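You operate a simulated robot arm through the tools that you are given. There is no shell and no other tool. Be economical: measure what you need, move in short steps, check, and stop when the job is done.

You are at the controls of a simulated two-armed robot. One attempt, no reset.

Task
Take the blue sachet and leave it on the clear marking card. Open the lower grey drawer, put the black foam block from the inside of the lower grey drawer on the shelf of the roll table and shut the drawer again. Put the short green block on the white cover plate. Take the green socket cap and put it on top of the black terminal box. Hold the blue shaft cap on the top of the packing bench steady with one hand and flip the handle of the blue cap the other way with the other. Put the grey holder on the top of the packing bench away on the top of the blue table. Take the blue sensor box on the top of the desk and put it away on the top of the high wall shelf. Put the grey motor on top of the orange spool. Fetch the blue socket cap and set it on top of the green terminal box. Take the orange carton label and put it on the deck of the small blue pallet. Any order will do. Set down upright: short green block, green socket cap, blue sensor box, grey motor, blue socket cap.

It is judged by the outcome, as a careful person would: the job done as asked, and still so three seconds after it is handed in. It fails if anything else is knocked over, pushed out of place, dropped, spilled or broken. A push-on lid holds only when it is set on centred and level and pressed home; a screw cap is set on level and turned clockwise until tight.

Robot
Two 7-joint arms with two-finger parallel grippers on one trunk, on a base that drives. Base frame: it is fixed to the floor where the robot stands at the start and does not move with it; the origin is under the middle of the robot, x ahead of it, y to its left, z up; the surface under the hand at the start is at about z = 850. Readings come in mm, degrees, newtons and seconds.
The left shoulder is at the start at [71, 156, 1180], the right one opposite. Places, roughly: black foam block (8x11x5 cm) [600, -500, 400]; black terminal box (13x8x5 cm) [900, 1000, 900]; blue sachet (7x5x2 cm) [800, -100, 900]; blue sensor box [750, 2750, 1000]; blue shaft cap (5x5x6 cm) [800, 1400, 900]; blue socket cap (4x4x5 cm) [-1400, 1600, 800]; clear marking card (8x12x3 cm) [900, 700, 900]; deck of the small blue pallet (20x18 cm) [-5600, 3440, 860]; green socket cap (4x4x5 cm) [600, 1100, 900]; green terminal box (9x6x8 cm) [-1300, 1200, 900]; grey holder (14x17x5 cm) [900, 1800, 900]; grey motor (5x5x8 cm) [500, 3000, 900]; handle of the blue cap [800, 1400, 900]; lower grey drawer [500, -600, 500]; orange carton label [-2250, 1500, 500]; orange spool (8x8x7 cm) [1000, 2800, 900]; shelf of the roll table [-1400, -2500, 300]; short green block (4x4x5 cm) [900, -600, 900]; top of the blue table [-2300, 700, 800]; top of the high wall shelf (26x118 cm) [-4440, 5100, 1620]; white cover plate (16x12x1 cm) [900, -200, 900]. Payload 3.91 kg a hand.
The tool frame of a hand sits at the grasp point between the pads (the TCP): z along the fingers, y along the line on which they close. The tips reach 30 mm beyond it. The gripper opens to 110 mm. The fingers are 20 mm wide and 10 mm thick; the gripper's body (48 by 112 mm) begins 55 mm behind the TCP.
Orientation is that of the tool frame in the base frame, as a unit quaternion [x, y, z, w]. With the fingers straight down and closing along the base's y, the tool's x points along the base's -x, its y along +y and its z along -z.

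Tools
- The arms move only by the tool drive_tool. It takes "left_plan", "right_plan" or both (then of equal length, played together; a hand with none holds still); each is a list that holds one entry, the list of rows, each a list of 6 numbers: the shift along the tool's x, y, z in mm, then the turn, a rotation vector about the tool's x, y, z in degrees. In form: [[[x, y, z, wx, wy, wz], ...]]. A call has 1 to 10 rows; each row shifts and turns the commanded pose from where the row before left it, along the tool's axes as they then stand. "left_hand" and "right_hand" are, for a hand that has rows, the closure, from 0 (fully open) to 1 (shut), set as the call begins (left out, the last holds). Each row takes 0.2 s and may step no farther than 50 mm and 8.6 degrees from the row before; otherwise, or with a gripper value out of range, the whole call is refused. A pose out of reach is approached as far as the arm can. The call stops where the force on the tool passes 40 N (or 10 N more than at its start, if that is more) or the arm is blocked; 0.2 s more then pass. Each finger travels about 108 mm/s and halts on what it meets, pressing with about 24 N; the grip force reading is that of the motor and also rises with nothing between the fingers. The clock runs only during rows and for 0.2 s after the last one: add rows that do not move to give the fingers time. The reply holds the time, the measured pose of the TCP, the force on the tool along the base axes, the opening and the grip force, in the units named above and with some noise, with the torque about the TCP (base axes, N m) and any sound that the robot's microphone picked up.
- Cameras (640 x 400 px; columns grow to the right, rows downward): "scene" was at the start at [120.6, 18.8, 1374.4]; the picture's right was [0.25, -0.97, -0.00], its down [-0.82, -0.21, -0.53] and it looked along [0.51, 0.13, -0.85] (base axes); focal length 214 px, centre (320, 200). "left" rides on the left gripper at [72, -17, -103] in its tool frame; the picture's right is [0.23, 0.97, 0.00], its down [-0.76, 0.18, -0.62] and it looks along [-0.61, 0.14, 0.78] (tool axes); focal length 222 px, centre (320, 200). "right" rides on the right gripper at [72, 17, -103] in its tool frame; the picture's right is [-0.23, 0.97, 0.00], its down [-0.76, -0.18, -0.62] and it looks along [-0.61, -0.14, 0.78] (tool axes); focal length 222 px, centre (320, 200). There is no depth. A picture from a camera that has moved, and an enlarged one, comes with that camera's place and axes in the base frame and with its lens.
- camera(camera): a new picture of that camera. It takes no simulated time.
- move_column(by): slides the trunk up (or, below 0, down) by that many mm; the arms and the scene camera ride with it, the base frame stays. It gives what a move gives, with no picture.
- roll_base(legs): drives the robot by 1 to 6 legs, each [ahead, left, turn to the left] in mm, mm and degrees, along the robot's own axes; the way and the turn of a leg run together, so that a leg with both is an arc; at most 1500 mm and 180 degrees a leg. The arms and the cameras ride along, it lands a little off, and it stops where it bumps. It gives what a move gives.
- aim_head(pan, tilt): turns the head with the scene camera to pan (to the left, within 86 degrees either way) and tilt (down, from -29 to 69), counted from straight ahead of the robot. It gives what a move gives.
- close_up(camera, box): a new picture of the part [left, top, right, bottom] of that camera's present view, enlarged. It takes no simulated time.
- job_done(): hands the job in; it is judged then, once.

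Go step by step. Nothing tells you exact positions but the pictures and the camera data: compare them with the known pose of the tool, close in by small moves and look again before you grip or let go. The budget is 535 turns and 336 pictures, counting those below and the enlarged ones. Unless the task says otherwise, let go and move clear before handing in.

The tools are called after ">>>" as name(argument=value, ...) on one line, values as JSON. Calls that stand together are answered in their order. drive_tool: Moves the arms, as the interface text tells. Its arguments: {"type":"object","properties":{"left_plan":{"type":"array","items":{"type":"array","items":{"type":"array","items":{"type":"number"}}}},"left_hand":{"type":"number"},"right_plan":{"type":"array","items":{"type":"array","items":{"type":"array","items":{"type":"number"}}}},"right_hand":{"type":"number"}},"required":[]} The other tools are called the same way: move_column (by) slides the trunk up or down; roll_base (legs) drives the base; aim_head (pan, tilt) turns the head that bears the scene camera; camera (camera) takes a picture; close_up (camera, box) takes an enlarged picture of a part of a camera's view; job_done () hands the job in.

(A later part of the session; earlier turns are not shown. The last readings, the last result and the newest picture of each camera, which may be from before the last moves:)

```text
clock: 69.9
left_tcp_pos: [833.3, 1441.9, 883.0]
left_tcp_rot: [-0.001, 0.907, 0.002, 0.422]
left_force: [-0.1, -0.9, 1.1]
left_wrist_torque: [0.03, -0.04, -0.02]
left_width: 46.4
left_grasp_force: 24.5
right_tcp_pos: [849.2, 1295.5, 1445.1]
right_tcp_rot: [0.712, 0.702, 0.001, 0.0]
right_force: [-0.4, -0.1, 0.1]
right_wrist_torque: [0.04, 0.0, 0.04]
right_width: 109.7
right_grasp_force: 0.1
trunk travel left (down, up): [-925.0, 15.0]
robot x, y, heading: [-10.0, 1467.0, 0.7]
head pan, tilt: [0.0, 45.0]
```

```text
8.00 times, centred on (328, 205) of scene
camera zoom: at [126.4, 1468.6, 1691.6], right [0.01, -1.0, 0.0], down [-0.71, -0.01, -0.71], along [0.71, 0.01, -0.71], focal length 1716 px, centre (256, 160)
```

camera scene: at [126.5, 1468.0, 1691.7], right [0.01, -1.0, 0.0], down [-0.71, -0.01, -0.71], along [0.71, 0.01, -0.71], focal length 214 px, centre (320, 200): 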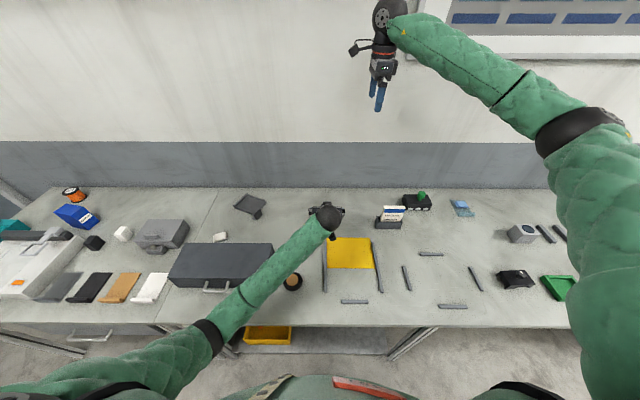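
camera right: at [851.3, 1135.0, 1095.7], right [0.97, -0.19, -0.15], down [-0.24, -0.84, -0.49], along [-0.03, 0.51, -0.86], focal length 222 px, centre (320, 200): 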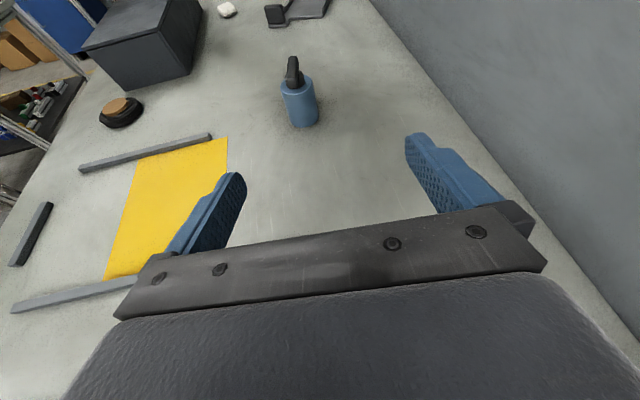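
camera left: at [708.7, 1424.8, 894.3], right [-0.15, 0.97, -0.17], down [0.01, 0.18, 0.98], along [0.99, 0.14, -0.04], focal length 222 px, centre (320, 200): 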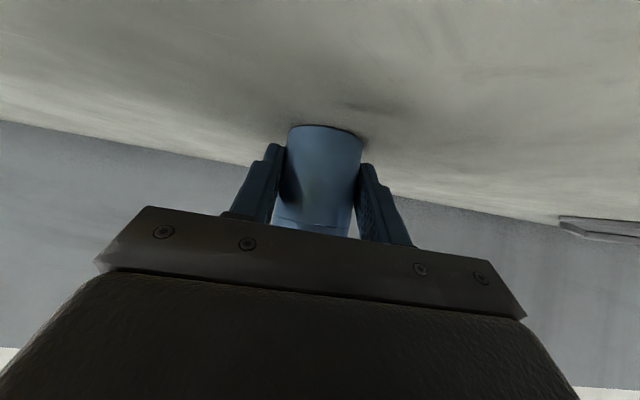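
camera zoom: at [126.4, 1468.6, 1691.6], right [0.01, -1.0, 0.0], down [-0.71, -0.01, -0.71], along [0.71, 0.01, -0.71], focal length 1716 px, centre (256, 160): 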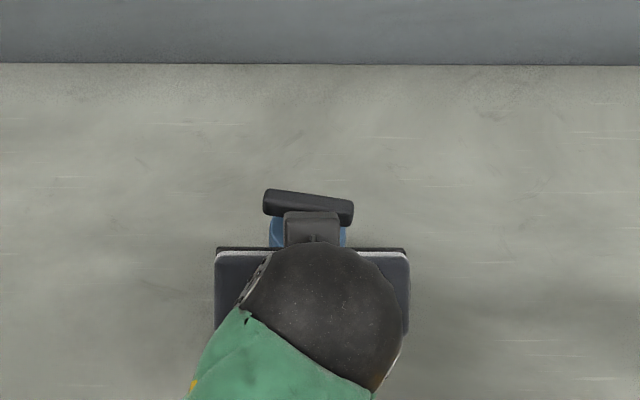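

The cylinder is held. The bar is tilted about 10.6°, with its +y end further out, and centred near [844, 1443]. I'll bring the right hand over it, partly closed and yawed to match.

>>> drive_tool(right_plan=[[[0, 0, 0, 0, 0, 4.9], [0, 0, 0, 0, 0, 4.9], [36, -7.9, 0, 0, 0, 0], [36, -7.9, 0, 0, 0, 0], [36, -7.9, 0, 0, 0, 0], [36, -7.9, 0, 0, 0, 0], [0, 0, 45, 0, 0, 0], [0, 0, 45, 0, 0, 0], [0, 0, 45, 0, 0, 0], [0, 0, 45, 0, 0, 0]]], right_hand=0.69)

>>> drive_tool(right_plan=[[[0, 0, 45, 0, 0, 0], [0, 0, 45, 0, 0, 0], [0, 0, 45, 0, 0, 0], [0, 0, 40, 0, 0, 0], [0, 0, 0, 0, 0, 0]]])

>>> camera(camera="right")

>>> camera(camera="scene")

>>> close_up(camera="scene", box=[288, 160, 368, 210])

```text
clock: 72.1
left_tcp_pos: [834.6, 1441.3, 883.6]
left_tcp_rot: [-0.001, 0.907, 0.002, 0.422]
left_force: [1.3, 0.4, 2.0]
left_wrist_torque: [0.07, -0.11, 0.0]
left_width: 46.4
left_grasp_force: 24.4
right_tcp_pos: [847.0, 1444.3, 1264.1]
right_tcp_rot: [0.769, 0.639, 0.001, 0.001]
right_force: [0.8, -0.3, 0.6]
right_wrist_torque: [0.01, 0.03, -0.02]
right_width: 33.9
right_grasp_force: 0.1
trunk travel left (down, up): [-925.0, 15.0]
robot x, y, heading: [-8.3, 1465.8, 0.6]
head pan, tilt: [0.0, 45.0]
```

```text
clock: 73.3
left_tcp_pos: [832.5, 1441.2, 883.2]
left_tcp_rot: [-0.001, 0.906, 0.002, 0.423]
left_force: [1.2, -0.9, 2.3]
left_wrist_torque: [0.06, -0.06, 0.02]
left_width: 46.4
left_grasp_force: 23.4
right_tcp_pos: [844.7, 1441.4, 1091.5]
right_tcp_rot: [0.769, 0.639, 0.002, 0.0]
right_force: [-0.6, 0.1, 0.6]
right_wrist_torque: [0.02, 0.03, 0.01]
right_width: 34.0
right_grasp_force: 0.1
trunk travel left (down, up): [-925.0, 15.0]
robot x, y, heading: [-6.0, 1468.6, 0.4]
head pan, tilt: [0.0, 45.0]
```

```text
281 pictures are left
camera right: at [875.0, 1509.9, 1195.7], right [0.92, -0.4, 0.0], down [-0.32, -0.72, 0.62], along [-0.25, -0.57, -0.78], focal length 222 px, centre (320, 200)
```

right: 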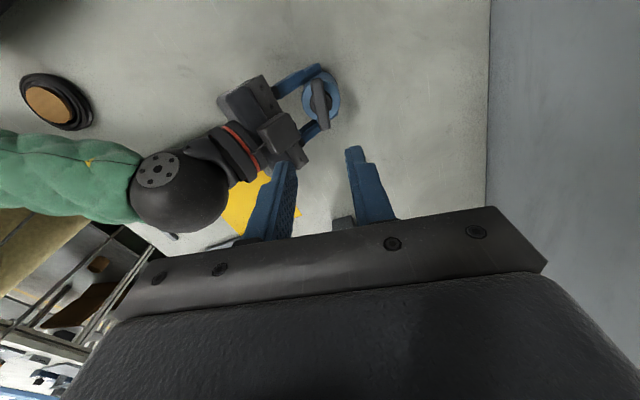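

```text
280 pictures are left
camera scene: at [126.2, 1468.9, 1691.6], right [0.01, -1.0, 0.0], down [-0.71, -0.01, -0.71], along [0.71, 0.01, -0.71], focal length 214 px, centre (320, 200)
```

scene: 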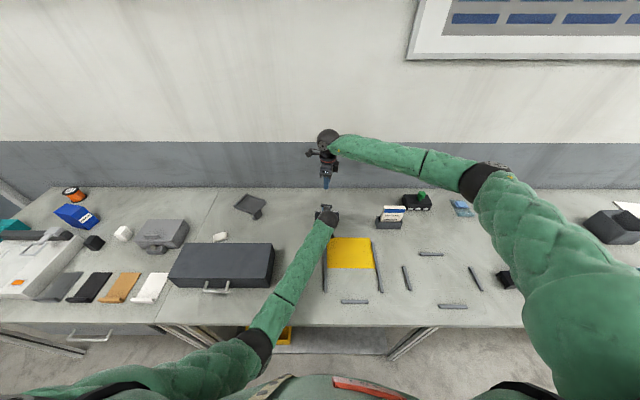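

```text
8.00 times, centred on (328, 185) of scene
camera zoom: at [126.2, 1468.9, 1691.6], right [0.01, -1.0, 0.0], down [-0.71, -0.01, -0.71], along [0.71, 0.01, -0.71], focal length 1716 px, centre (256, 320)
```

zoom: 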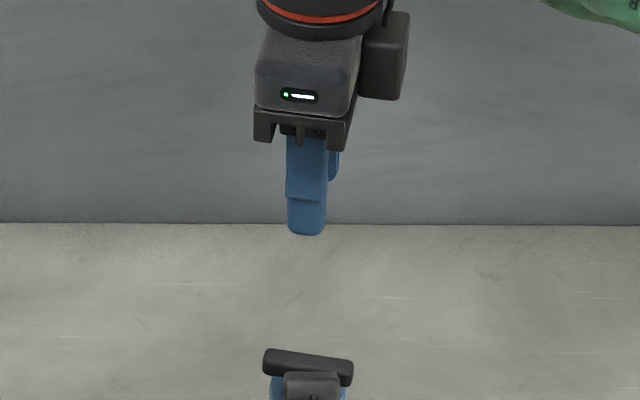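

>>> close_up(camera="right", box=[272, 60, 368, 120])

```text
6.67 times, centred on (320, 90) of right
camera zoom: at [875.0, 1509.9, 1195.7], right [0.92, -0.4, 0.0], down [-0.32, -0.72, 0.62], along [-0.25, -0.57, -0.78], focal length 1481 px, centre (320, 933)
```

zoom: 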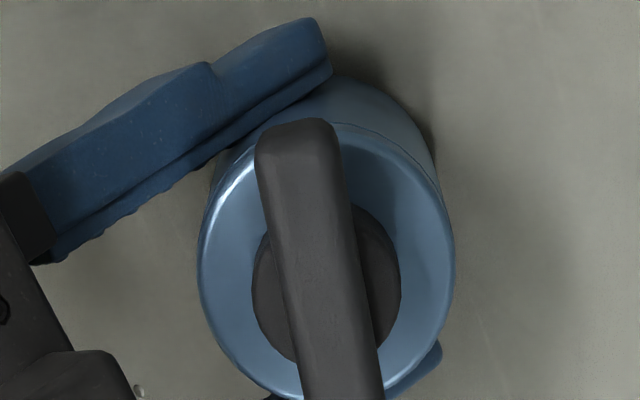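

The cap axis is at [846.5, 1442.5] and the bar is yawed about 13°. I'll fine-align, go down and grip the bar.

>>> drive_tool(right_plan=[[[1.4, 1.6, 0, 0, 0, 2.6], [0, 0, 45, 0, 0, 0], [0, 0, 45, 0, 0, 0], [0, 0, 30, 0, 0, 0], [0, 0, 22, 0, 0, 0], [0, 0, 0, 0, 0, 0]]])

>>> camera(camera="right")

>>> close_up(camera="scene", box=[288, 180, 368, 230])

```text
clock: 74.7
left_tcp_pos: [833.7, 1442.2, 882.1]
left_tcp_rot: [-0.001, 0.907, 0.001, 0.422]
left_force: [-4.1, 0.5, 0.2]
left_wrist_torque: [0.0, -0.3, 0.02]
left_width: 46.1
left_grasp_force: 23.4
right_tcp_pos: [850.6, 1444.4, 948.1]
right_tcp_rot: [0.784, 0.621, 0.001, 0.0]
right_force: [4.4, -0.1, 0.5]
right_wrist_torque: [-0.03, 0.07, 0.03]
right_width: 32.1
right_grasp_force: 0.0
trunk travel left (down, up): [-925.0, 15.0]
robot x, y, heading: [-9.4, 1464.7, 0.5]
head pan, tilt: [0.0, 45.0]
```

```text
277 pictures are left
camera right: at [882.6, 1510.4, 1051.4], right [0.9, -0.44, 0.0], down [-0.35, -0.7, 0.62], along [-0.27, -0.56, -0.78], focal length 222 px, centre (320, 200)
```

right: 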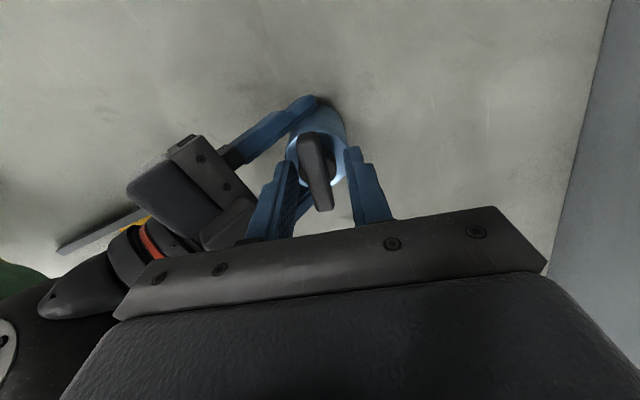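

```text
8.00 times, centred on (328, 205) of scene
camera zoom: at [126.5, 1468.7, 1691.5], right [0.01, -1.0, 0.0], down [-0.71, -0.01, -0.71], along [0.71, 0.01, -0.71], focal length 1716 px, centre (256, 160)
```

zoom: 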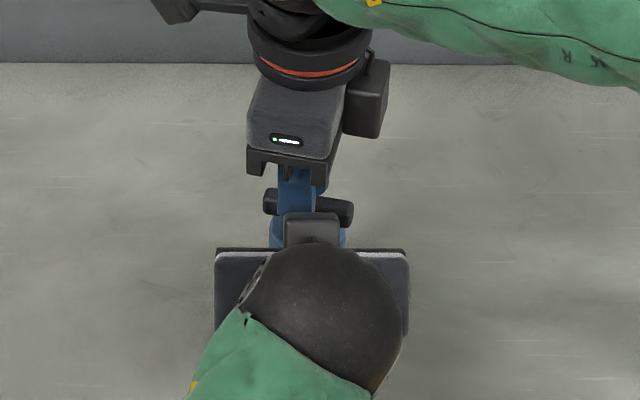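

The fingers straddle the bar; I'll close on it.

>>> drive_tool(right_plan=[[[0, 0, 0, 0, 0, 0], [0, 0, 0, 0, 0, 0], [0, 0, 0, 0, 0, 0]]], right_hand=1)

>>> close_up(camera="right", box=[240, 80, 400, 180])

```text
clock: 75.5
left_tcp_pos: [834.0, 1441.6, 883.1]
left_tcp_rot: [-0.001, 0.906, 0.002, 0.423]
left_force: [12.1, -2.8, -2.8]
left_wrist_torque: [-0.03, 0.33, -0.07]
left_width: 46.1
left_grasp_force: 23.8
right_tcp_pos: [848.0, 1444.2, 946.7]
right_tcp_rot: [0.784, 0.621, 0.001, 0.001]
right_force: [-12.8, 2.5, 2.5]
right_wrist_torque: [0.18, 0.56, -0.04]
right_width: 24.8
right_grasp_force: 24.1
trunk travel left (down, up): [-925.0, 15.0]
robot x, y, heading: [-11.6, 1464.4, 0.5]
head pan, tilt: [0.0, 45.0]
```

```text
4.00 times, centred on (320, 130) of right
camera zoom: at [882.2, 1510.9, 1051.1], right [0.9, -0.44, 0.0], down [-0.35, -0.7, 0.62], along [-0.28, -0.56, -0.78], focal length 888 px, centre (320, 480)
```

zoom: 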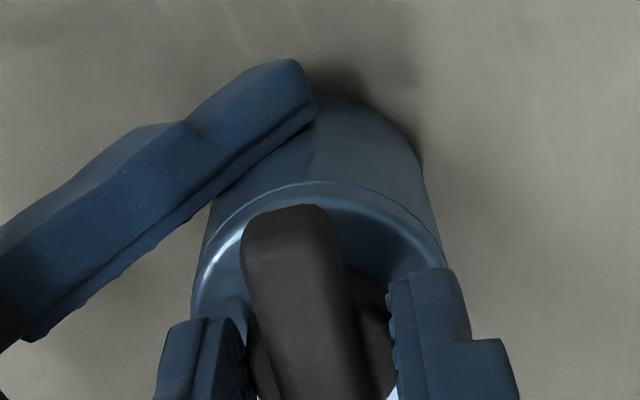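

The fingers closed on the round boss, at 25 mm, instead of the thinner bar. I'll open, raise 9 mm, re-centre and close on the bar.

>>> drive_tool(right_plan=[[[0, 0, 0, 0, 0, 0], [0, -2, -5, 0, 0, 0], [0, 0, -4, 0, 0, 0], [0, 0, 0, 0, 0, 0]]], right_hand=0.69)

>>> drive_tool(right_plan=[[[0, 0, 0, 0, 0, 0], [0, 0, 0, 0, 0, 0], [0, 0, 0, 0, 0, 0]]], right_hand=1)

>>> close_up(camera="right", box=[240, 80, 400, 180])

```text
clock: 76.5
left_tcp_pos: [833.8, 1442.0, 883.2]
left_tcp_rot: [-0.001, 0.906, 0.001, 0.423]
left_force: [-7.1, -1.0, 0.8]
left_wrist_torque: [-0.2, -0.89, -0.06]
left_width: 46.2
left_grasp_force: 24.0
right_tcp_pos: [847.6, 1445.0, 958.5]
right_tcp_rot: [0.784, 0.621, 0.003, 0.0]
right_force: [9.1, -1.7, 4.0]
right_wrist_torque: [-0.01, 0.1, 0.08]
right_width: 29.7
right_grasp_force: 0.0
trunk travel left (down, up): [-925.0, 15.0]
robot x, y, heading: [-13.3, 1468.1, 0.5]
head pan, tilt: [0.0, 45.0]
```

```text
clock: 77.3
left_tcp_pos: [833.9, 1442.4, 882.9]
left_tcp_rot: [-0.001, 0.907, 0.001, 0.422]
left_force: [-8.3, 2.5, -1.2]
left_wrist_torque: [-0.32, -0.15, 0.0]
left_width: 46.0
left_grasp_force: 24.4
right_tcp_pos: [846.8, 1444.6, 956.2]
right_tcp_rot: [0.784, 0.621, 0.002, 0.0]
right_force: [8.3, -2.6, 8.8]
right_wrist_torque: [0.13, -0.28, 0.01]
right_width: 13.1
right_grasp_force: 24.0
trunk travel left (down, up): [-925.0, 15.0]
robot x, y, heading: [-5.4, 1464.7, 0.5]
head pan, tilt: [0.0, 45.0]
```

```text
4.00 times, centred on (320, 130) of right
camera zoom: at [879.2, 1511.3, 1061.8], right [0.9, -0.44, 0.0], down [-0.35, -0.7, 0.62], along [-0.27, -0.56, -0.78], focal length 888 px, centre (320, 480)
```

zoom: 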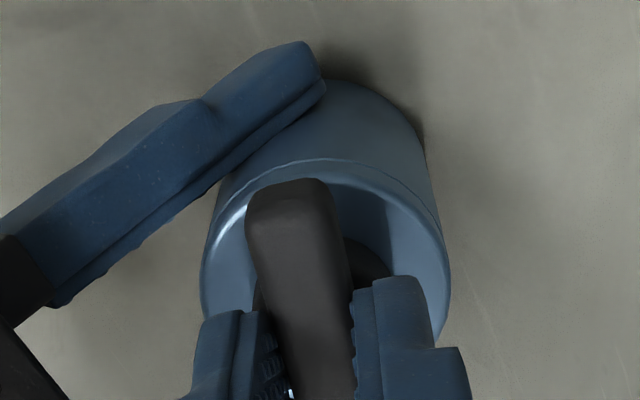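

The bar is gripped at 13 mm. I'll test a small counter-clockwise twist and watch the torque.

>>> drive_tool(right_plan=[[[0, 0, 0, 0, 0, -4], [0, 0, 0, 0, 0, -4], [0, 0, 0, 0, 0, 0]]])

>>> close_up(camera="right", box=[240, 80, 400, 180])

```text
clock: 78.1
left_tcp_pos: [833.9, 1442.3, 883.0]
left_tcp_rot: [-0.001, 0.907, 0.002, 0.421]
left_force: [-5.4, 3.3, -6.1]
left_wrist_torque: [-0.14, -0.03, 0.02]
left_width: 46.2
left_grasp_force: 24.0
right_tcp_pos: [845.1, 1444.2, 959.0]
right_tcp_rot: [0.738, 0.674, 0.001, 0.001]
right_force: [6.2, -3.3, 13.8]
right_wrist_torque: [-0.17, -0.16, 0.03]
right_width: 13.5
right_grasp_force: 24.5
trunk travel left (down, up): [-925.0, 15.0]
robot x, y, heading: [-9.1, 1468.2, 0.6]
head pan, tilt: [0.0, 45.0]
```

```text
4.00 times, centred on (320, 130) of right
camera zoom: at [869.1, 1515.3, 1061.7], right [0.95, -0.31, 0.0], down [-0.25, -0.74, 0.62], along [-0.19, -0.59, -0.78], focal length 888 px, centre (320, 480)
```

zoom: 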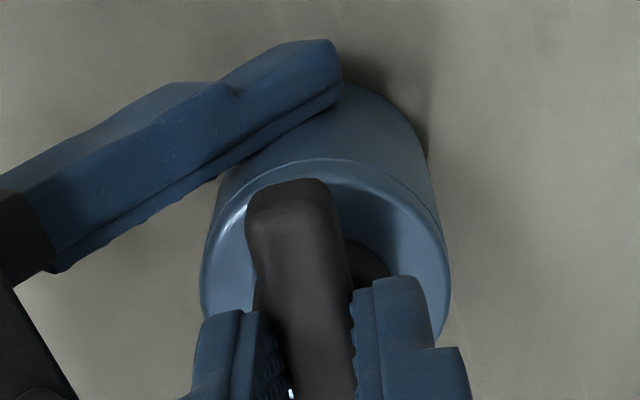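

The bar turns freely counter-clockwise, so I'll continue.

>>> drive_tool(right_plan=[[[0, 0, -2, 0, 0, -8], [0, 0, 0, 0, 0, -8], [0, 0, 0, 0, 0, -8], [0, 0, 0, 0, 0, -8], [0, 0, 0, 0, 0, 0]]])

>>> close_up(camera="right", box=[240, 80, 400, 180])

```text
clock: 79.3
left_tcp_pos: [835.7, 1442.3, 882.7]
left_tcp_rot: [-0.001, 0.906, 0.002, 0.423]
left_force: [8.6, 3.0, 0.0]
left_wrist_torque: [0.14, 0.54, 0.06]
left_width: 46.0
left_grasp_force: 23.8
right_tcp_pos: [846.0, 1445.3, 957.7]
right_tcp_rot: [0.522, 0.853, 0.001, -0.001]
right_force: [-9.0, -3.8, 0.3]
right_wrist_torque: [-0.32, 0.13, -0.03]
right_width: 13.3
right_grasp_force: 24.1
trunk travel left (down, up): [-925.0, 15.0]
robot x, y, heading: [-12.8, 1465.6, 0.6]
head pan, tilt: [0.0, 45.0]
```

```text
4.00 times, centred on (320, 130) of right
camera zoom: at [827.8, 1516.5, 1062.2], right [0.97, 0.24, 0.0], down [0.19, -0.76, 0.62], along [0.15, -0.6, -0.78], focal length 888 px, centre (320, 480)
```

zoom: 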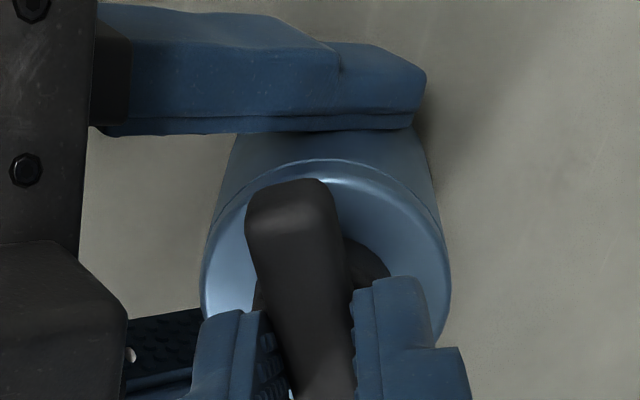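

>>> drive_tool(right_plan=[[[0, 0, 0, 0, 0, -8], [0, 0, 0, 0, 0, -8], [0, 0, 0, 0, 0, -8], [0, 0, 0, 0, 0, 0]]])

>>> camera(camera="right")

>>> close_up(camera="scene", box=[256, 150, 384, 230])

```text
clock: 80.3
left_tcp_pos: [833.9, 1442.5, 883.8]
left_tcp_rot: [-0.002, 0.907, 0.003, 0.422]
left_force: [7.9, 8.1, 9.1]
left_wrist_torque: [-0.31, 0.2, 0.12]
left_width: 46.3
left_grasp_force: 23.9
right_tcp_pos: [846.7, 1443.9, 958.6]
right_tcp_rot: [0.335, 0.942, 0.001, 0.0]
right_force: [-7.8, -7.4, -9.6]
right_wrist_torque: [-0.21, 0.27, -0.04]
right_width: 13.4
right_grasp_force: 24.3
trunk travel left (down, up): [-925.0, 15.0]
robot x, y, heading: [-8.7, 1467.6, 0.5]
head pan, tilt: [0.0, 45.0]
```

```text
271 pictures are left
camera right: at [800.3, 1502.7, 1062.5], right [0.79, 0.61, 0.0], down [0.48, -0.62, 0.62], along [0.38, -0.49, -0.78], focal length 222 px, centre (320, 200)
```

right: 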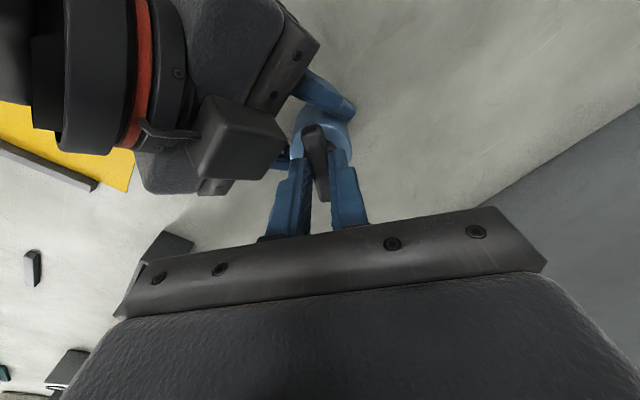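

```text
5.00 times, centred on (320, 190) of scene
camera zoom: at [126.6, 1468.8, 1691.5], right [0.01, -1.0, 0.0], down [-0.71, -0.01, -0.71], along [0.71, 0.01, -0.71], focal length 1072 px, centre (320, 250)
```

zoom: 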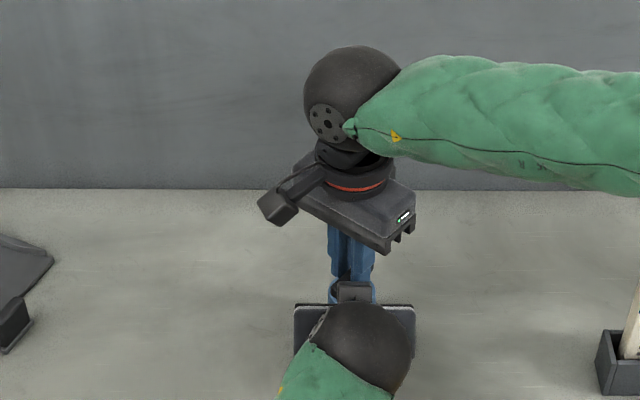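

>>> drive_tool(right_plan=[[[0, 0, 0, 0, 0, -8], [0, 0, 0, 0, 0, -8], [0, 0, 0, 0, 0, -8], [0, 0, 0, 0, 0, 0]]])

>>> camera(camera="right")

>>> close_up(camera="scene", box=[256, 150, 384, 230])

```text
clock: 81.3
left_tcp_pos: [833.8, 1441.3, 882.9]
left_tcp_rot: [-0.001, 0.906, 0.001, 0.424]
left_force: [2.6, 12.0, 14.6]
left_wrist_torque: [-0.49, -0.03, 0.18]
left_width: 46.5
left_grasp_force: 23.8
right_tcp_pos: [845.4, 1444.6, 958.0]
right_tcp_rot: [0.132, 0.991, 0.001, 0.001]
right_force: [-2.3, -11.9, -14.3]
right_wrist_torque: [-0.38, 0.03, 0.0]
right_width: 13.2
right_grasp_force: 23.9
trunk travel left (down, up): [-925.0, 15.0]
robot x, y, heading: [-12.2, 1466.4, 0.2]
head pan, tilt: [0.0, 45.0]
```

```text
269 pictures are left
camera right: at [780.0, 1479.4, 1062.7], right [0.47, 0.88, 0.0], down [0.69, -0.37, 0.62], along [0.55, -0.29, -0.78], focal length 222 px, centre (320, 200)
```

right: 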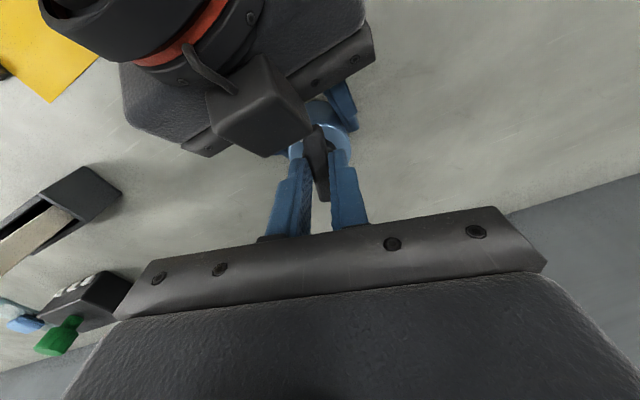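

```text
5.00 times, centred on (320, 190) of scene
camera zoom: at [126.7, 1468.8, 1691.5], right [0.01, -1.0, 0.0], down [-0.71, -0.01, -0.71], along [0.71, 0.01, -0.71], focal length 1072 px, centre (320, 250)
```

zoom: 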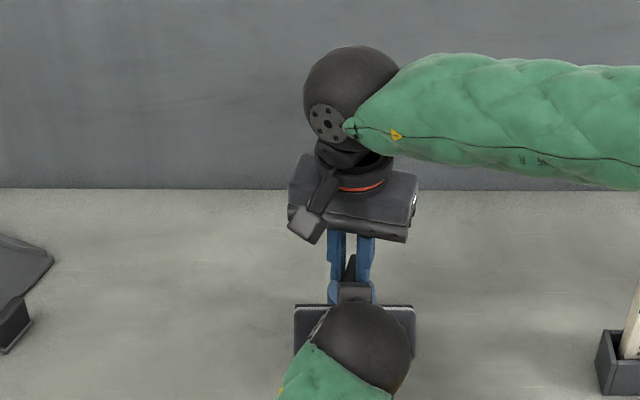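

Turned about 88° with no stop so far. I'll go on in small steps to look for an end stop.

>>> drive_tool(right_plan=[[[0, -1.5, 1.5, 0, 0, -8], [0, 0, 0, 0, 0, -8], [0, 0, 0, 0, 0, 0]]])

>>> camera(camera="right")

```text
clock: 82.1
left_tcp_pos: [833.3, 1441.1, 881.7]
left_tcp_rot: [-0.001, 0.907, 0.002, 0.421]
left_force: [-0.7, 5.7, 0.1]
left_wrist_torque: [-0.19, -0.24, 0.65]
left_width: 47.5
left_grasp_force: 23.9
right_tcp_pos: [844.7, 1444.5, 958.3]
right_tcp_rot: [-0.007, 1.0, 0.0, 0.002]
right_force: [0.4, -6.0, 3.9]
right_wrist_torque: [-0.2, 0.22, -0.57]
right_width: 16.0
right_grasp_force: 24.1
trunk travel left (down, up): [-925.0, 15.0]
robot x, y, heading: [-10.2, 1465.1, 0.5]
head pan, tilt: [0.0, 45.0]
```

```text
267 pictures are left
camera right: at [772.2, 1459.6, 1062.5], right [0.21, 0.98, 0.0], down [0.76, -0.17, 0.63], along [0.61, -0.13, -0.78], focal length 222 px, centre (320, 200)
```

right: 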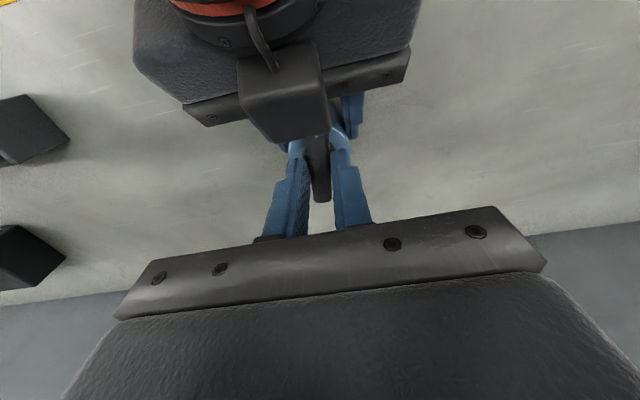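

A firm stop was felt after about 95°, with torque 0.6 N m and the bar lagging the fingers. The handle is over, so I'll release the right hand, lift and view.

>>> drive_tool(right_plan=[[[0, 0, 0, 0, 0, 3], [0, 0, 0, 0, 0, 0], [0, 0, 0, 0, 0, 0]]], right_hand=0.65)

>>> drive_tool(right_plan=[[[0, 0, -20, 0, 0, 0], [0, 0, -40, 0, 0, 0], [0, 0, -45, 0, 0, 0], [0, 0, -45, 0, 0, 0], [0, 0, -45, 0, 0, 0], [0, 0, 0, 0, 0, 0]]])

>>> close_up(camera="right", box=[256, 60, 384, 140])

>>> close_up(camera="scene", box=[288, 180, 368, 230])

```text
clock: 82.9
left_tcp_pos: [833.8, 1441.4, 883.7]
left_tcp_rot: [0.0, 0.907, 0.001, 0.422]
left_force: [-0.5, 0.8, 0.5]
left_wrist_torque: [0.0, 0.07, -0.01]
left_width: 46.4
left_grasp_force: 24.2
right_tcp_pos: [845.2, 1442.2, 956.8]
right_tcp_rot: [0.02, 1.0, 0.001, 0.002]
right_force: [-0.2, 0.1, -0.7]
right_wrist_torque: [0.01, 0.03, 0.05]
right_width: 38.3
right_grasp_force: 0.1
trunk travel left (down, up): [-925.0, 15.0]
robot x, y, heading: [-10.1, 1464.2, 0.7]
head pan, tilt: [0.0, 45.0]
```

```text
clock: 84.3
left_tcp_pos: [834.4, 1441.4, 882.5]
left_tcp_rot: [-0.001, 0.906, 0.002, 0.422]
left_force: [-0.3, 0.3, 0.2]
left_wrist_torque: [-0.01, 0.02, -0.02]
left_width: 46.5
left_grasp_force: 23.6
right_tcp_pos: [844.9, 1443.1, 1153.8]
right_tcp_rot: [0.019, 1.0, 0.0, 0.002]
right_force: [-0.5, 0.5, 0.0]
right_wrist_torque: [0.02, 0.0, -0.02]
right_width: 38.5
right_grasp_force: 0.0
trunk travel left (down, up): [-925.0, 15.0]
robot x, y, heading: [-9.0, 1463.5, 0.5]
head pan, tilt: [0.0, 45.0]
```

```text
5.00 times, centred on (320, 100) of right
camera zoom: at [773.2, 1463.3, 1257.1], right [0.26, 0.96, 0.0], down [0.75, -0.21, 0.62], along [0.6, -0.16, -0.78], focal length 1111 px, centre (320, 700)
```

zoom: 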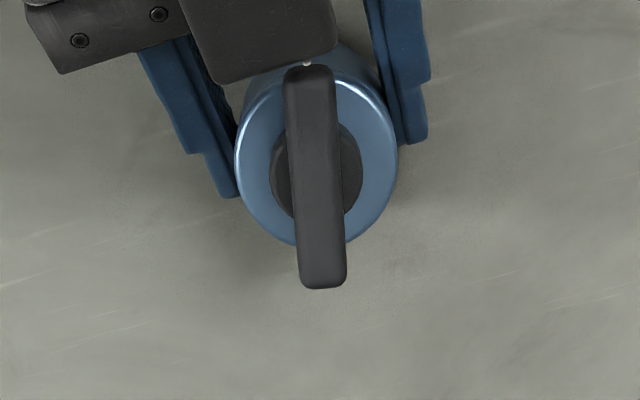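

```text
8.00 times, centred on (328, 205) of scene
camera zoom: at [127.3, 1468.8, 1691.5], right [0.01, -1.0, 0.0], down [-0.71, -0.01, -0.71], along [0.71, 0.01, -0.71], focal length 1716 px, centre (256, 160)
```

zoom: 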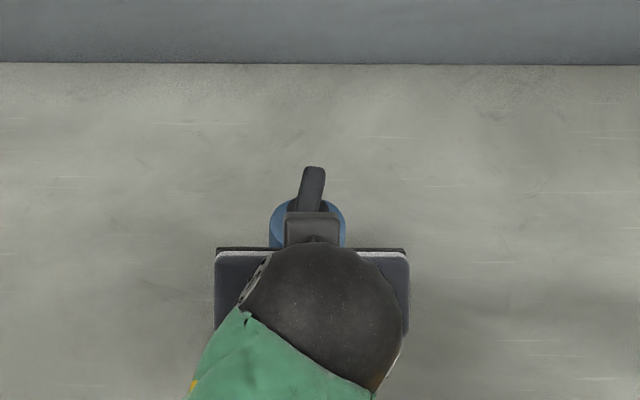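

The bar has turned about 90°, from 13° off +y to 78° the other side, which matches a stop. Next I'll release the left hand and back it straight out along its fingers.

>>> drive_tool(left_plan=[[[0, 0, 0, 0, 0, 0], [0, 0, 0, 0, 0, 0], [0, 0, 0, 0, 0, 0]]], left_hand=0)

>>> drive_tool(left_plan=[[[0, 0, -20, 0, 0, 0], [0, 0, -40, 0, 0, 0], [0, 0, -45, 0, 0, 0], [-20, 0, -40, 0, 0, 0], [-20, 0, -40, 0, 0, 0], [-20, 0, -40, 0, 0, 0]]])

>>> camera(camera="scene")

>>> camera(camera="right")

```text
clock: 85.1
left_tcp_pos: [834.4, 1441.6, 884.8]
left_tcp_rot: [0.0, 0.906, 0.001, 0.423]
left_force: [-0.5, -0.2, 0.2]
left_wrist_torque: [-0.01, 0.0, -0.02]
left_width: 109.7
left_grasp_force: 0.0
right_tcp_pos: [843.2, 1443.9, 1155.0]
right_tcp_rot: [0.019, 1.0, 0.001, 0.0]
right_force: [-0.5, 0.7, 0.4]
right_wrist_torque: [-0.03, 0.04, 0.01]
right_width: 38.5
right_grasp_force: 0.0
trunk travel left (down, up): [-925.0, 15.0]
robot x, y, heading: [-11.5, 1465.9, 0.3]
head pan, tilt: [0.0, 45.0]
```

```text
clock: 86.7
left_tcp_pos: [710.6, 1499.3, 1057.8]
left_tcp_rot: [0.017, 0.902, 0.058, 0.428]
left_force: [0.1, -0.7, 0.4]
left_wrist_torque: [-0.03, -0.02, 0.0]
left_width: 109.9
left_grasp_force: 0.1
right_tcp_pos: [845.2, 1445.5, 1151.8]
right_tcp_rot: [0.018, 1.0, 0.001, 0.0]
right_force: [-0.5, -0.1, 0.6]
right_wrist_torque: [-0.01, 0.0, -0.03]
right_width: 38.7
right_grasp_force: 0.1
trunk travel left (down, up): [-925.0, 15.0]
robot x, y, heading: [-7.4, 1461.3, 0.4]
head pan, tilt: [0.0, 45.0]
stopped in row 6 (left hand): the arm was blocked; the commanded pose is now the measured one
```

```text
264 pictures are left
camera scene: at [127.4, 1469.2, 1691.5], right [0.01, -1.0, 0.0], down [-0.71, -0.01, -0.71], along [0.71, 0.01, -0.71], focal length 214 px, centre (320, 200)
```

scene: 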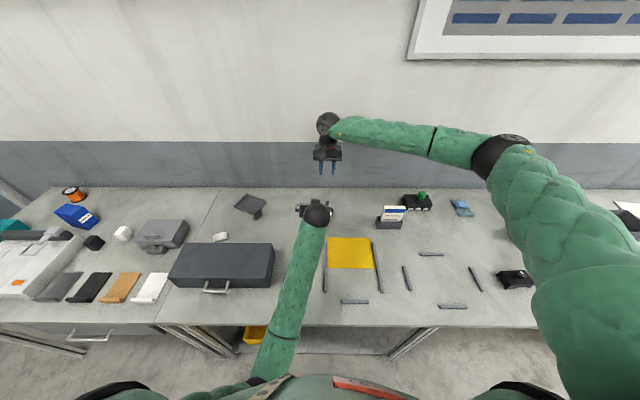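

```text
263 pictures are left
camera right: at [773.3, 1463.7, 1256.8], right [0.26, 0.96, 0.0], down [0.75, -0.21, 0.62], along [0.6, -0.16, -0.78], focal length 222 px, centre (320, 200)
```

right: 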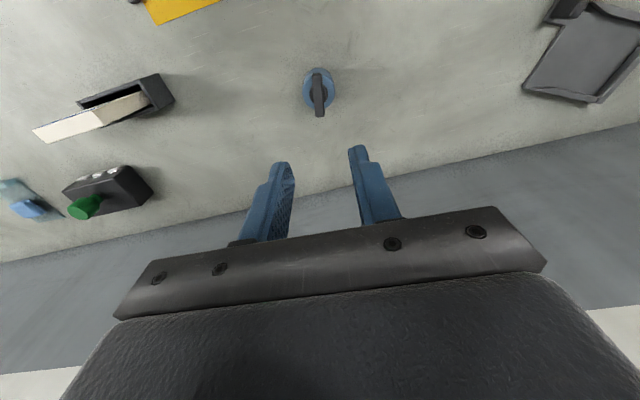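

The cap stands with its handle turned. I'll free the left arm up and left, and restore its tilt.

>>> drive_tool(left_plan=[[[-15, 30, 0, 0, 0, 0], [-20, 35, -5, 0, 0, 0], [-20, 35, -5, 0, 0, 0], [-20, 35, -5, 0, 8, 0], [-20, 25, 0, 0, 8, 0], [0, 0, 0, 0, 8.5, 0], [0, 0, 0, 0, 8.5, 0], [0, 0, 0, 0, 8.5, 0], [0, 0, 0, 0, 8.5, 0]]])

>>> camera(camera="scene")

>>> camera(camera="left")

```text
clock: 88.6
left_tcp_pos: [775.3, 1772.5, 1123.5]
left_tcp_rot: [-0.043, 0.989, 0.135, 0.049]
left_force: [0.7, -0.5, -1.2]
left_wrist_torque: [-0.04, 0.0, 0.0]
left_width: 110.0
left_grasp_force: 0.0
left hand out of reach, approached as far as the arm can: row 8, 9
right_tcp_pos: [846.9, 1450.2, 1152.3]
right_tcp_rot: [0.018, 1.0, 0.0, -0.001]
right_force: [-0.5, 0.5, -0.2]
right_wrist_torque: [-0.04, 0.0, -0.02]
right_width: 38.6
right_grasp_force: 0.0
trunk travel left (down, up): [-925.0, 15.0]
robot x, y, heading: [-11.6, 1469.5, 0.9]
head pan, tilt: [0.0, 45.0]
stopped in row 9 (left hand): the arm was blocked; the commanded pose is now the measured one
```

```text
262 pictures are left
camera scene: at [128.9, 1473.0, 1691.3], right [0.01, -1.0, 0.0], down [-0.71, -0.01, -0.71], along [0.71, 0.01, -0.71], focal length 214 px, centre (320, 200)
```

scene: 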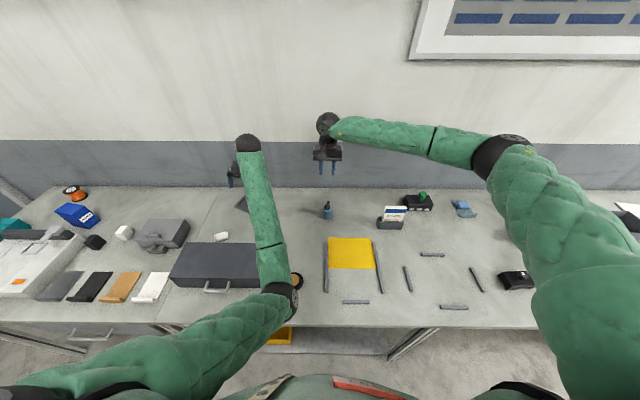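

```text
261 pictures are left
camera left: at [697.9, 1723.6, 1210.3], right [-0.32, 0.92, 0.23], down [0.69, 0.06, 0.73], along [0.65, 0.39, -0.65], focal length 222 px, centre (320, 200)
```

left: 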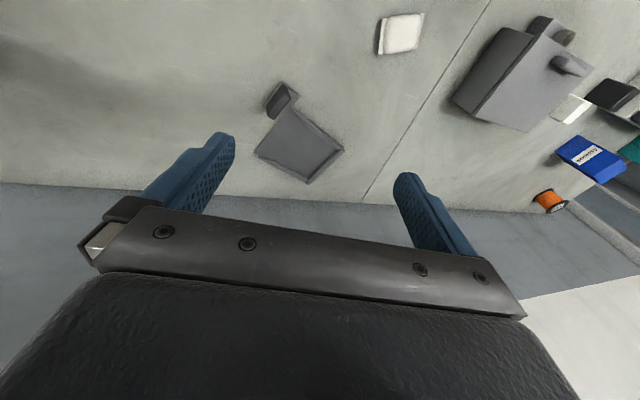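

I'll raise the left hand and level it.

>>> drive_tool(left_plan=[[[0, 10, -40, 0, 0, 0], [0, 10, -40, 0, 0, 0], [0, 10, -40, 0, 0, 0], [0, 0, 0, 5, 2, 0], [0, 0, 0, 5, 2, 0], [0, 0, 0, 5, 2, 0], [0, 0, 0, 0, 0, 0]]])

>>> camera(camera="scene")

```text
clock: 90.4
left_tcp_pos: [825.1, 1851.5, 1199.1]
left_tcp_rot: [-0.057, 0.998, 0.016, 0.007]
left_force: [0.0, -0.3, 0.2]
left_wrist_torque: [0.01, -0.01, 0.06]
left_width: 110.1
left_grasp_force: 0.1
left hand out of reach, approached as far as the arm can: row 3, 4, 5, 6
right_tcp_pos: [845.2, 1447.8, 1153.2]
right_tcp_rot: [0.017, 1.0, 0.001, 0.001]
right_force: [1.0, -0.3, 0.5]
right_wrist_torque: [-0.03, -0.04, -0.01]
right_width: 38.2
right_grasp_force: 0.2
trunk travel left (down, up): [-925.0, 15.0]
robot x, y, heading: [-7.9, 1469.0, 0.6]
head pan, tilt: [0.0, 45.0]
stopped in row 7 (left hand): the arm was blocked; the commanded pose is now the measured one
```

```text
260 pictures are left
camera scene: at [126.6, 1470.5, 1691.6], right [0.01, -1.0, 0.0], down [-0.71, -0.01, -0.71], along [0.71, 0.01, -0.71], focal length 214 px, centre (320, 200)
```

scene: 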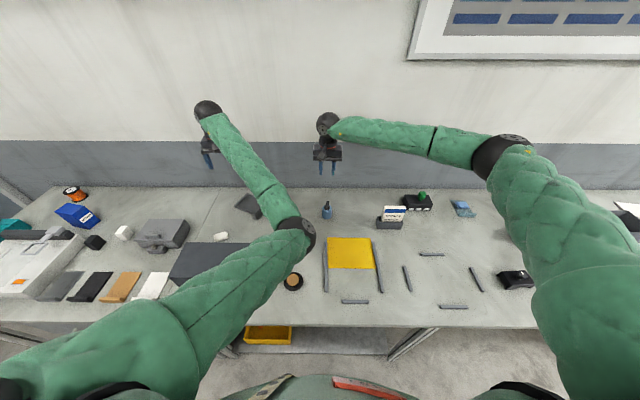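

>>> drive_tool(left_plan=[[[12, 4, -45, 0, 0, 0], [12, 4, -45, 0, 0, 0], [12, 4, -45, 0, 0, 0], [12, 4, -45, 0, 0, 0], [12, 4, -45, 0, 0, 0], [0, 0, 0, 0, 0, 0]]])

>>> camera(camera="scene")

```text
clock: 91.8
left_tcp_pos: [806.4, 1913.0, 1404.9]
left_tcp_rot: [-0.054, 0.998, 0.017, 0.006]
left_force: [-0.7, -0.1, -0.2]
left_wrist_torque: [0.0, -0.03, 0.0]
left_width: 110.0
left_grasp_force: 0.0
left hand out of reach, approached as far as the arm can: row 1, 2, 3, 4, 5
right_tcp_pos: [845.2, 1446.7, 1152.5]
right_tcp_rot: [0.018, 1.0, 0.001, 0.0]
right_force: [0.2, -0.4, -0.7]
right_wrist_torque: [0.03, -0.02, 0.01]
right_width: 38.5
right_grasp_force: 0.1
trunk travel left (down, up): [-925.0, 15.0]
robot x, y, heading: [-8.5, 1463.7, 0.6]
head pan, tilt: [0.0, 45.0]
```

```text
259 pictures are left
camera scene: at [127.3, 1469.8, 1691.5], right [0.01, -1.0, 0.0], down [-0.71, -0.01, -0.71], along [0.71, 0.01, -0.71], focal length 214 px, centre (320, 200)
```

scene: 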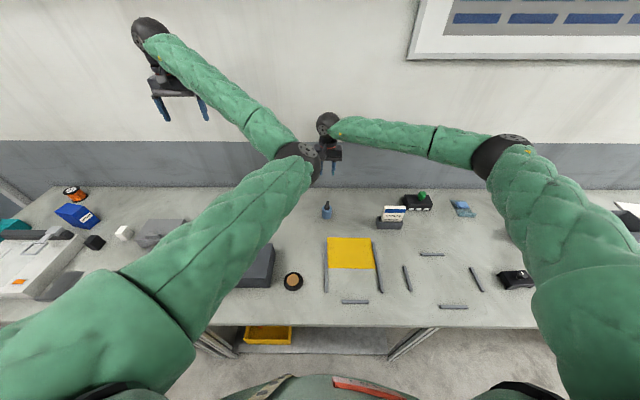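

The left arm's elbow has folded inward. I'll try extending it outward to let the elbow fall back.

>>> drive_tool(left_plan=[[[5, 45, 0, 0, 0, 0], [5, 45, 0, 0, 0, 0], [5, 45, 0, 0, 0, 0], [5, 45, 0, 0, 0, 0], [5, 45, 0, 0, 0, 0], [5, 45, 0, 0, 0, 0], [5, 45, 0, 0, 0, 0], [5, 45, 0, 0, 0, 0], [0, 0, 0, 0, 0, 0]]])

>>> camera(camera="scene")

```text
clock: 93.8
left_tcp_pos: [728.4, 2263.9, 1413.7]
left_tcp_rot: [-0.054, 0.998, 0.016, 0.006]
left_force: [0.1, 0.6, 0.6]
left_wrist_torque: [0.0, 0.01, 0.03]
left_width: 110.2
left_grasp_force: 0.1
right_tcp_pos: [845.5, 1446.2, 1152.0]
right_tcp_rot: [0.017, 1.0, 0.001, 0.001]
right_force: [-0.2, -0.2, -0.1]
right_wrist_torque: [0.02, -0.01, -0.03]
right_width: 38.4
right_grasp_force: 0.1
trunk travel left (down, up): [-925.0, 15.0]
robot x, y, heading: [-5.7, 1468.0, 0.7]
head pan, tilt: [0.0, 45.0]
```

```text
258 pictures are left
camera scene: at [127.0, 1467.9, 1691.5], right [0.01, -1.0, 0.0], down [-0.71, -0.01, -0.71], along [0.71, 0.01, -0.71], focal length 214 px, centre (320, 200)
```

scene: 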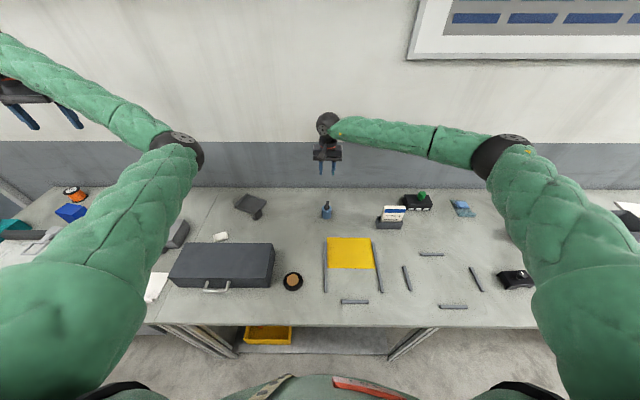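

>>> drive_tool(left_plan=[[[0, 0, 0, 0, 0, -8.5], [0, 0, 0, 0, 0, -8.5], [0, 0, 0, 0, 0, -8.5], [0, 0, 0, 0, 0, -8.5], [0, 0, 0, 0, 0, -8.5], [0, 0, 0, 0, 0, -8.5], [0, 0, 0, 0, 0, -8.5], [0, 0, 0, 0, 0, -8.5], [0, 0, 0, 0, 0, -8.5], [0, 0, 0, 0, 0, -8.5]]])

>>> camera(camera="scene")

```text
clock: 96.0
left_tcp_pos: [727.5, 2266.8, 1412.4]
left_tcp_rot: [0.716, -0.698, -0.008, -0.014]
left_force: [-0.1, -0.8, -0.5]
left_wrist_torque: [-0.01, -0.01, 0.01]
left_width: 110.1
left_grasp_force: 0.0
right_tcp_pos: [845.0, 1447.4, 1152.7]
right_tcp_rot: [0.017, 1.0, 0.001, 0.001]
right_force: [-0.3, -0.2, 0.7]
right_wrist_torque: [0.01, -0.03, 0.01]
right_width: 38.4
right_grasp_force: 0.0
trunk travel left (down, up): [-925.0, 15.0]
robot x, y, heading: [-3.3, 1465.3, 0.5]
head pan, tilt: [0.0, 45.0]
```

```text
257 pictures are left
camera scene: at [126.7, 1470.0, 1691.6], right [0.01, -1.0, 0.0], down [-0.71, -0.01, -0.71], along [0.71, 0.01, -0.71], focal length 214 px, centre (320, 200)
```

scene: 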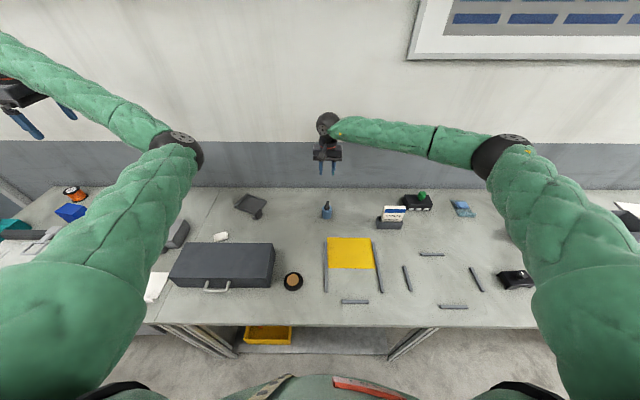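

The elbow configuration persists, but the right arm alone can do the rest, so the left stays parked high. I'll drive left to the grey holder.

>>> roll_base(legs=[[0, 400, -0.5]])

>>> drive_tool(right_plan=[[[0, 0, 0, 0, 0, 0]]], right_hand=0)

>>> camera(camera="right")

>>> camera(camera="scene")

```text
clock: 98.5
left_tcp_pos: [734.4, 2661.6, 1414.8]
left_tcp_rot: [0.711, -0.703, -0.008, -0.015]
left_force: [0.5, -0.2, 0.0]
left_wrist_torque: [0.01, 0.0, 0.02]
left_width: 110.0
left_grasp_force: 0.0
right_tcp_pos: [842.4, 1840.2, 1153.7]
right_tcp_rot: [0.024, 1.0, 0.001, 0.0]
right_force: [1.0, -0.4, -0.2]
right_wrist_torque: [-0.03, 0.0, 0.01]
right_width: 38.4
right_grasp_force: 0.2
trunk travel left (down, up): [-925.0, 15.0]
robot x, y, heading: [-10.8, 1867.4, -0.0]
head pan, tilt: [0.0, 45.0]
```

```text
clock: 98.9
left_tcp_pos: [733.3, 2660.5, 1414.9]
left_tcp_rot: [0.711, -0.703, -0.008, -0.016]
left_force: [0.3, 0.5, 0.5]
left_wrist_torque: [0.02, 0.02, 0.0]
left_width: 110.1
left_grasp_force: 0.1
right_tcp_pos: [841.9, 1840.5, 1152.8]
right_tcp_rot: [0.023, 1.0, 0.001, 0.001]
right_force: [0.5, 0.1, -1.0]
right_wrist_torque: [0.02, -0.03, 0.03]
right_width: 110.0
right_grasp_force: 0.0
trunk travel left (down, up): [-925.0, 15.0]
robot x, y, heading: [-10.5, 1869.3, 0.3]
head pan, tilt: [0.0, 45.0]
```

```text
256 pictures are left
camera right: at [770.3, 1860.0, 1257.1], right [0.27, 0.96, 0.0], down [0.75, -0.21, 0.62], along [0.6, -0.17, -0.78], focal length 222 px, centre (320, 200)
```

right: 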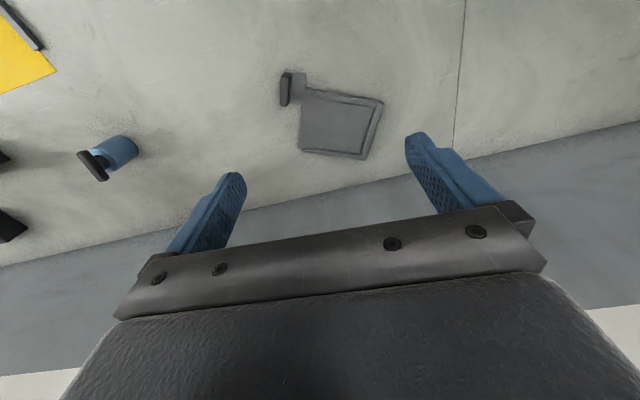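

```text
255 pictures are left
camera scene: at [124.3, 1870.8, 1691.6], right [0.0, -1.0, 0.0], down [-0.71, 0.0, -0.71], along [0.71, 0.0, -0.71], focal length 214 px, centre (320, 200)
```

scene: 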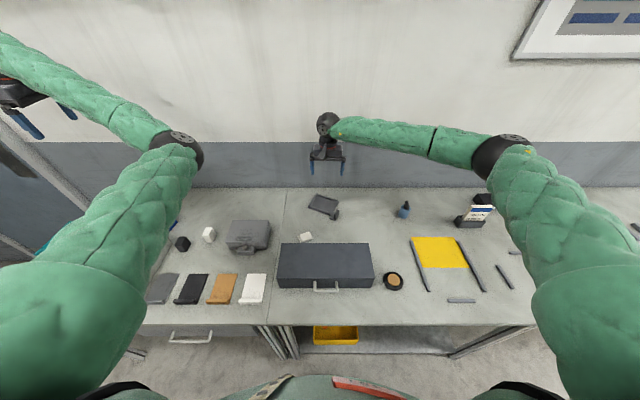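

>>> close_up(camera="right", box=[248, 50, 408, 170])

>>> close_up(camera="scene", box=[290, 180, 354, 230])

```text
3.33 times, centred on (328, 110) of right
camera zoom: at [770.3, 1860.0, 1257.1], right [0.27, 0.96, 0.0], down [0.75, -0.21, 0.62], along [0.6, -0.17, -0.78], focal length 740 px, centre (293, 500)
```

zoom: 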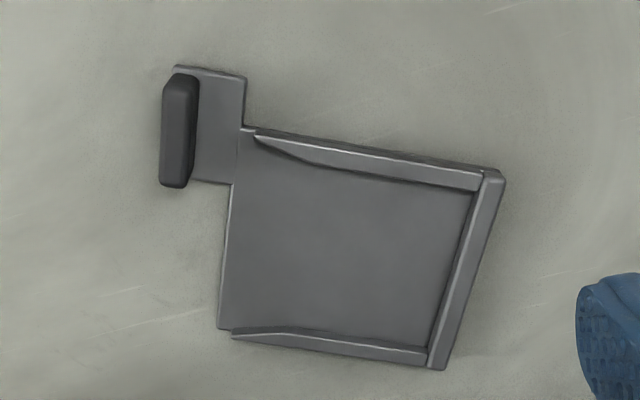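

```text
8.00 times, centred on (322, 205) of scene
camera zoom: at [124.3, 1870.8, 1691.6], right [0.0, -1.0, 0.0], down [-0.71, 0.0, -0.71], along [0.71, 0.0, -0.71], focal length 1716 px, centre (304, 160)
```

zoom: 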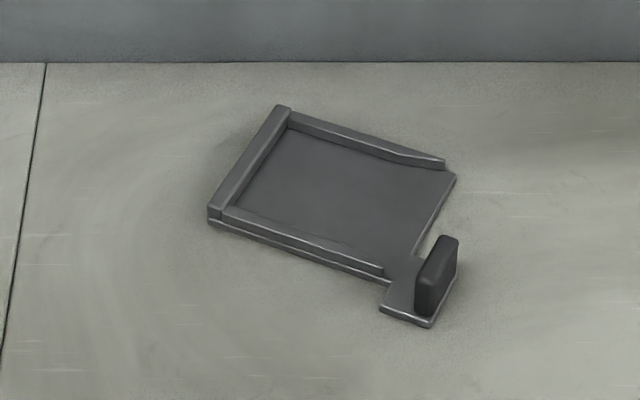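

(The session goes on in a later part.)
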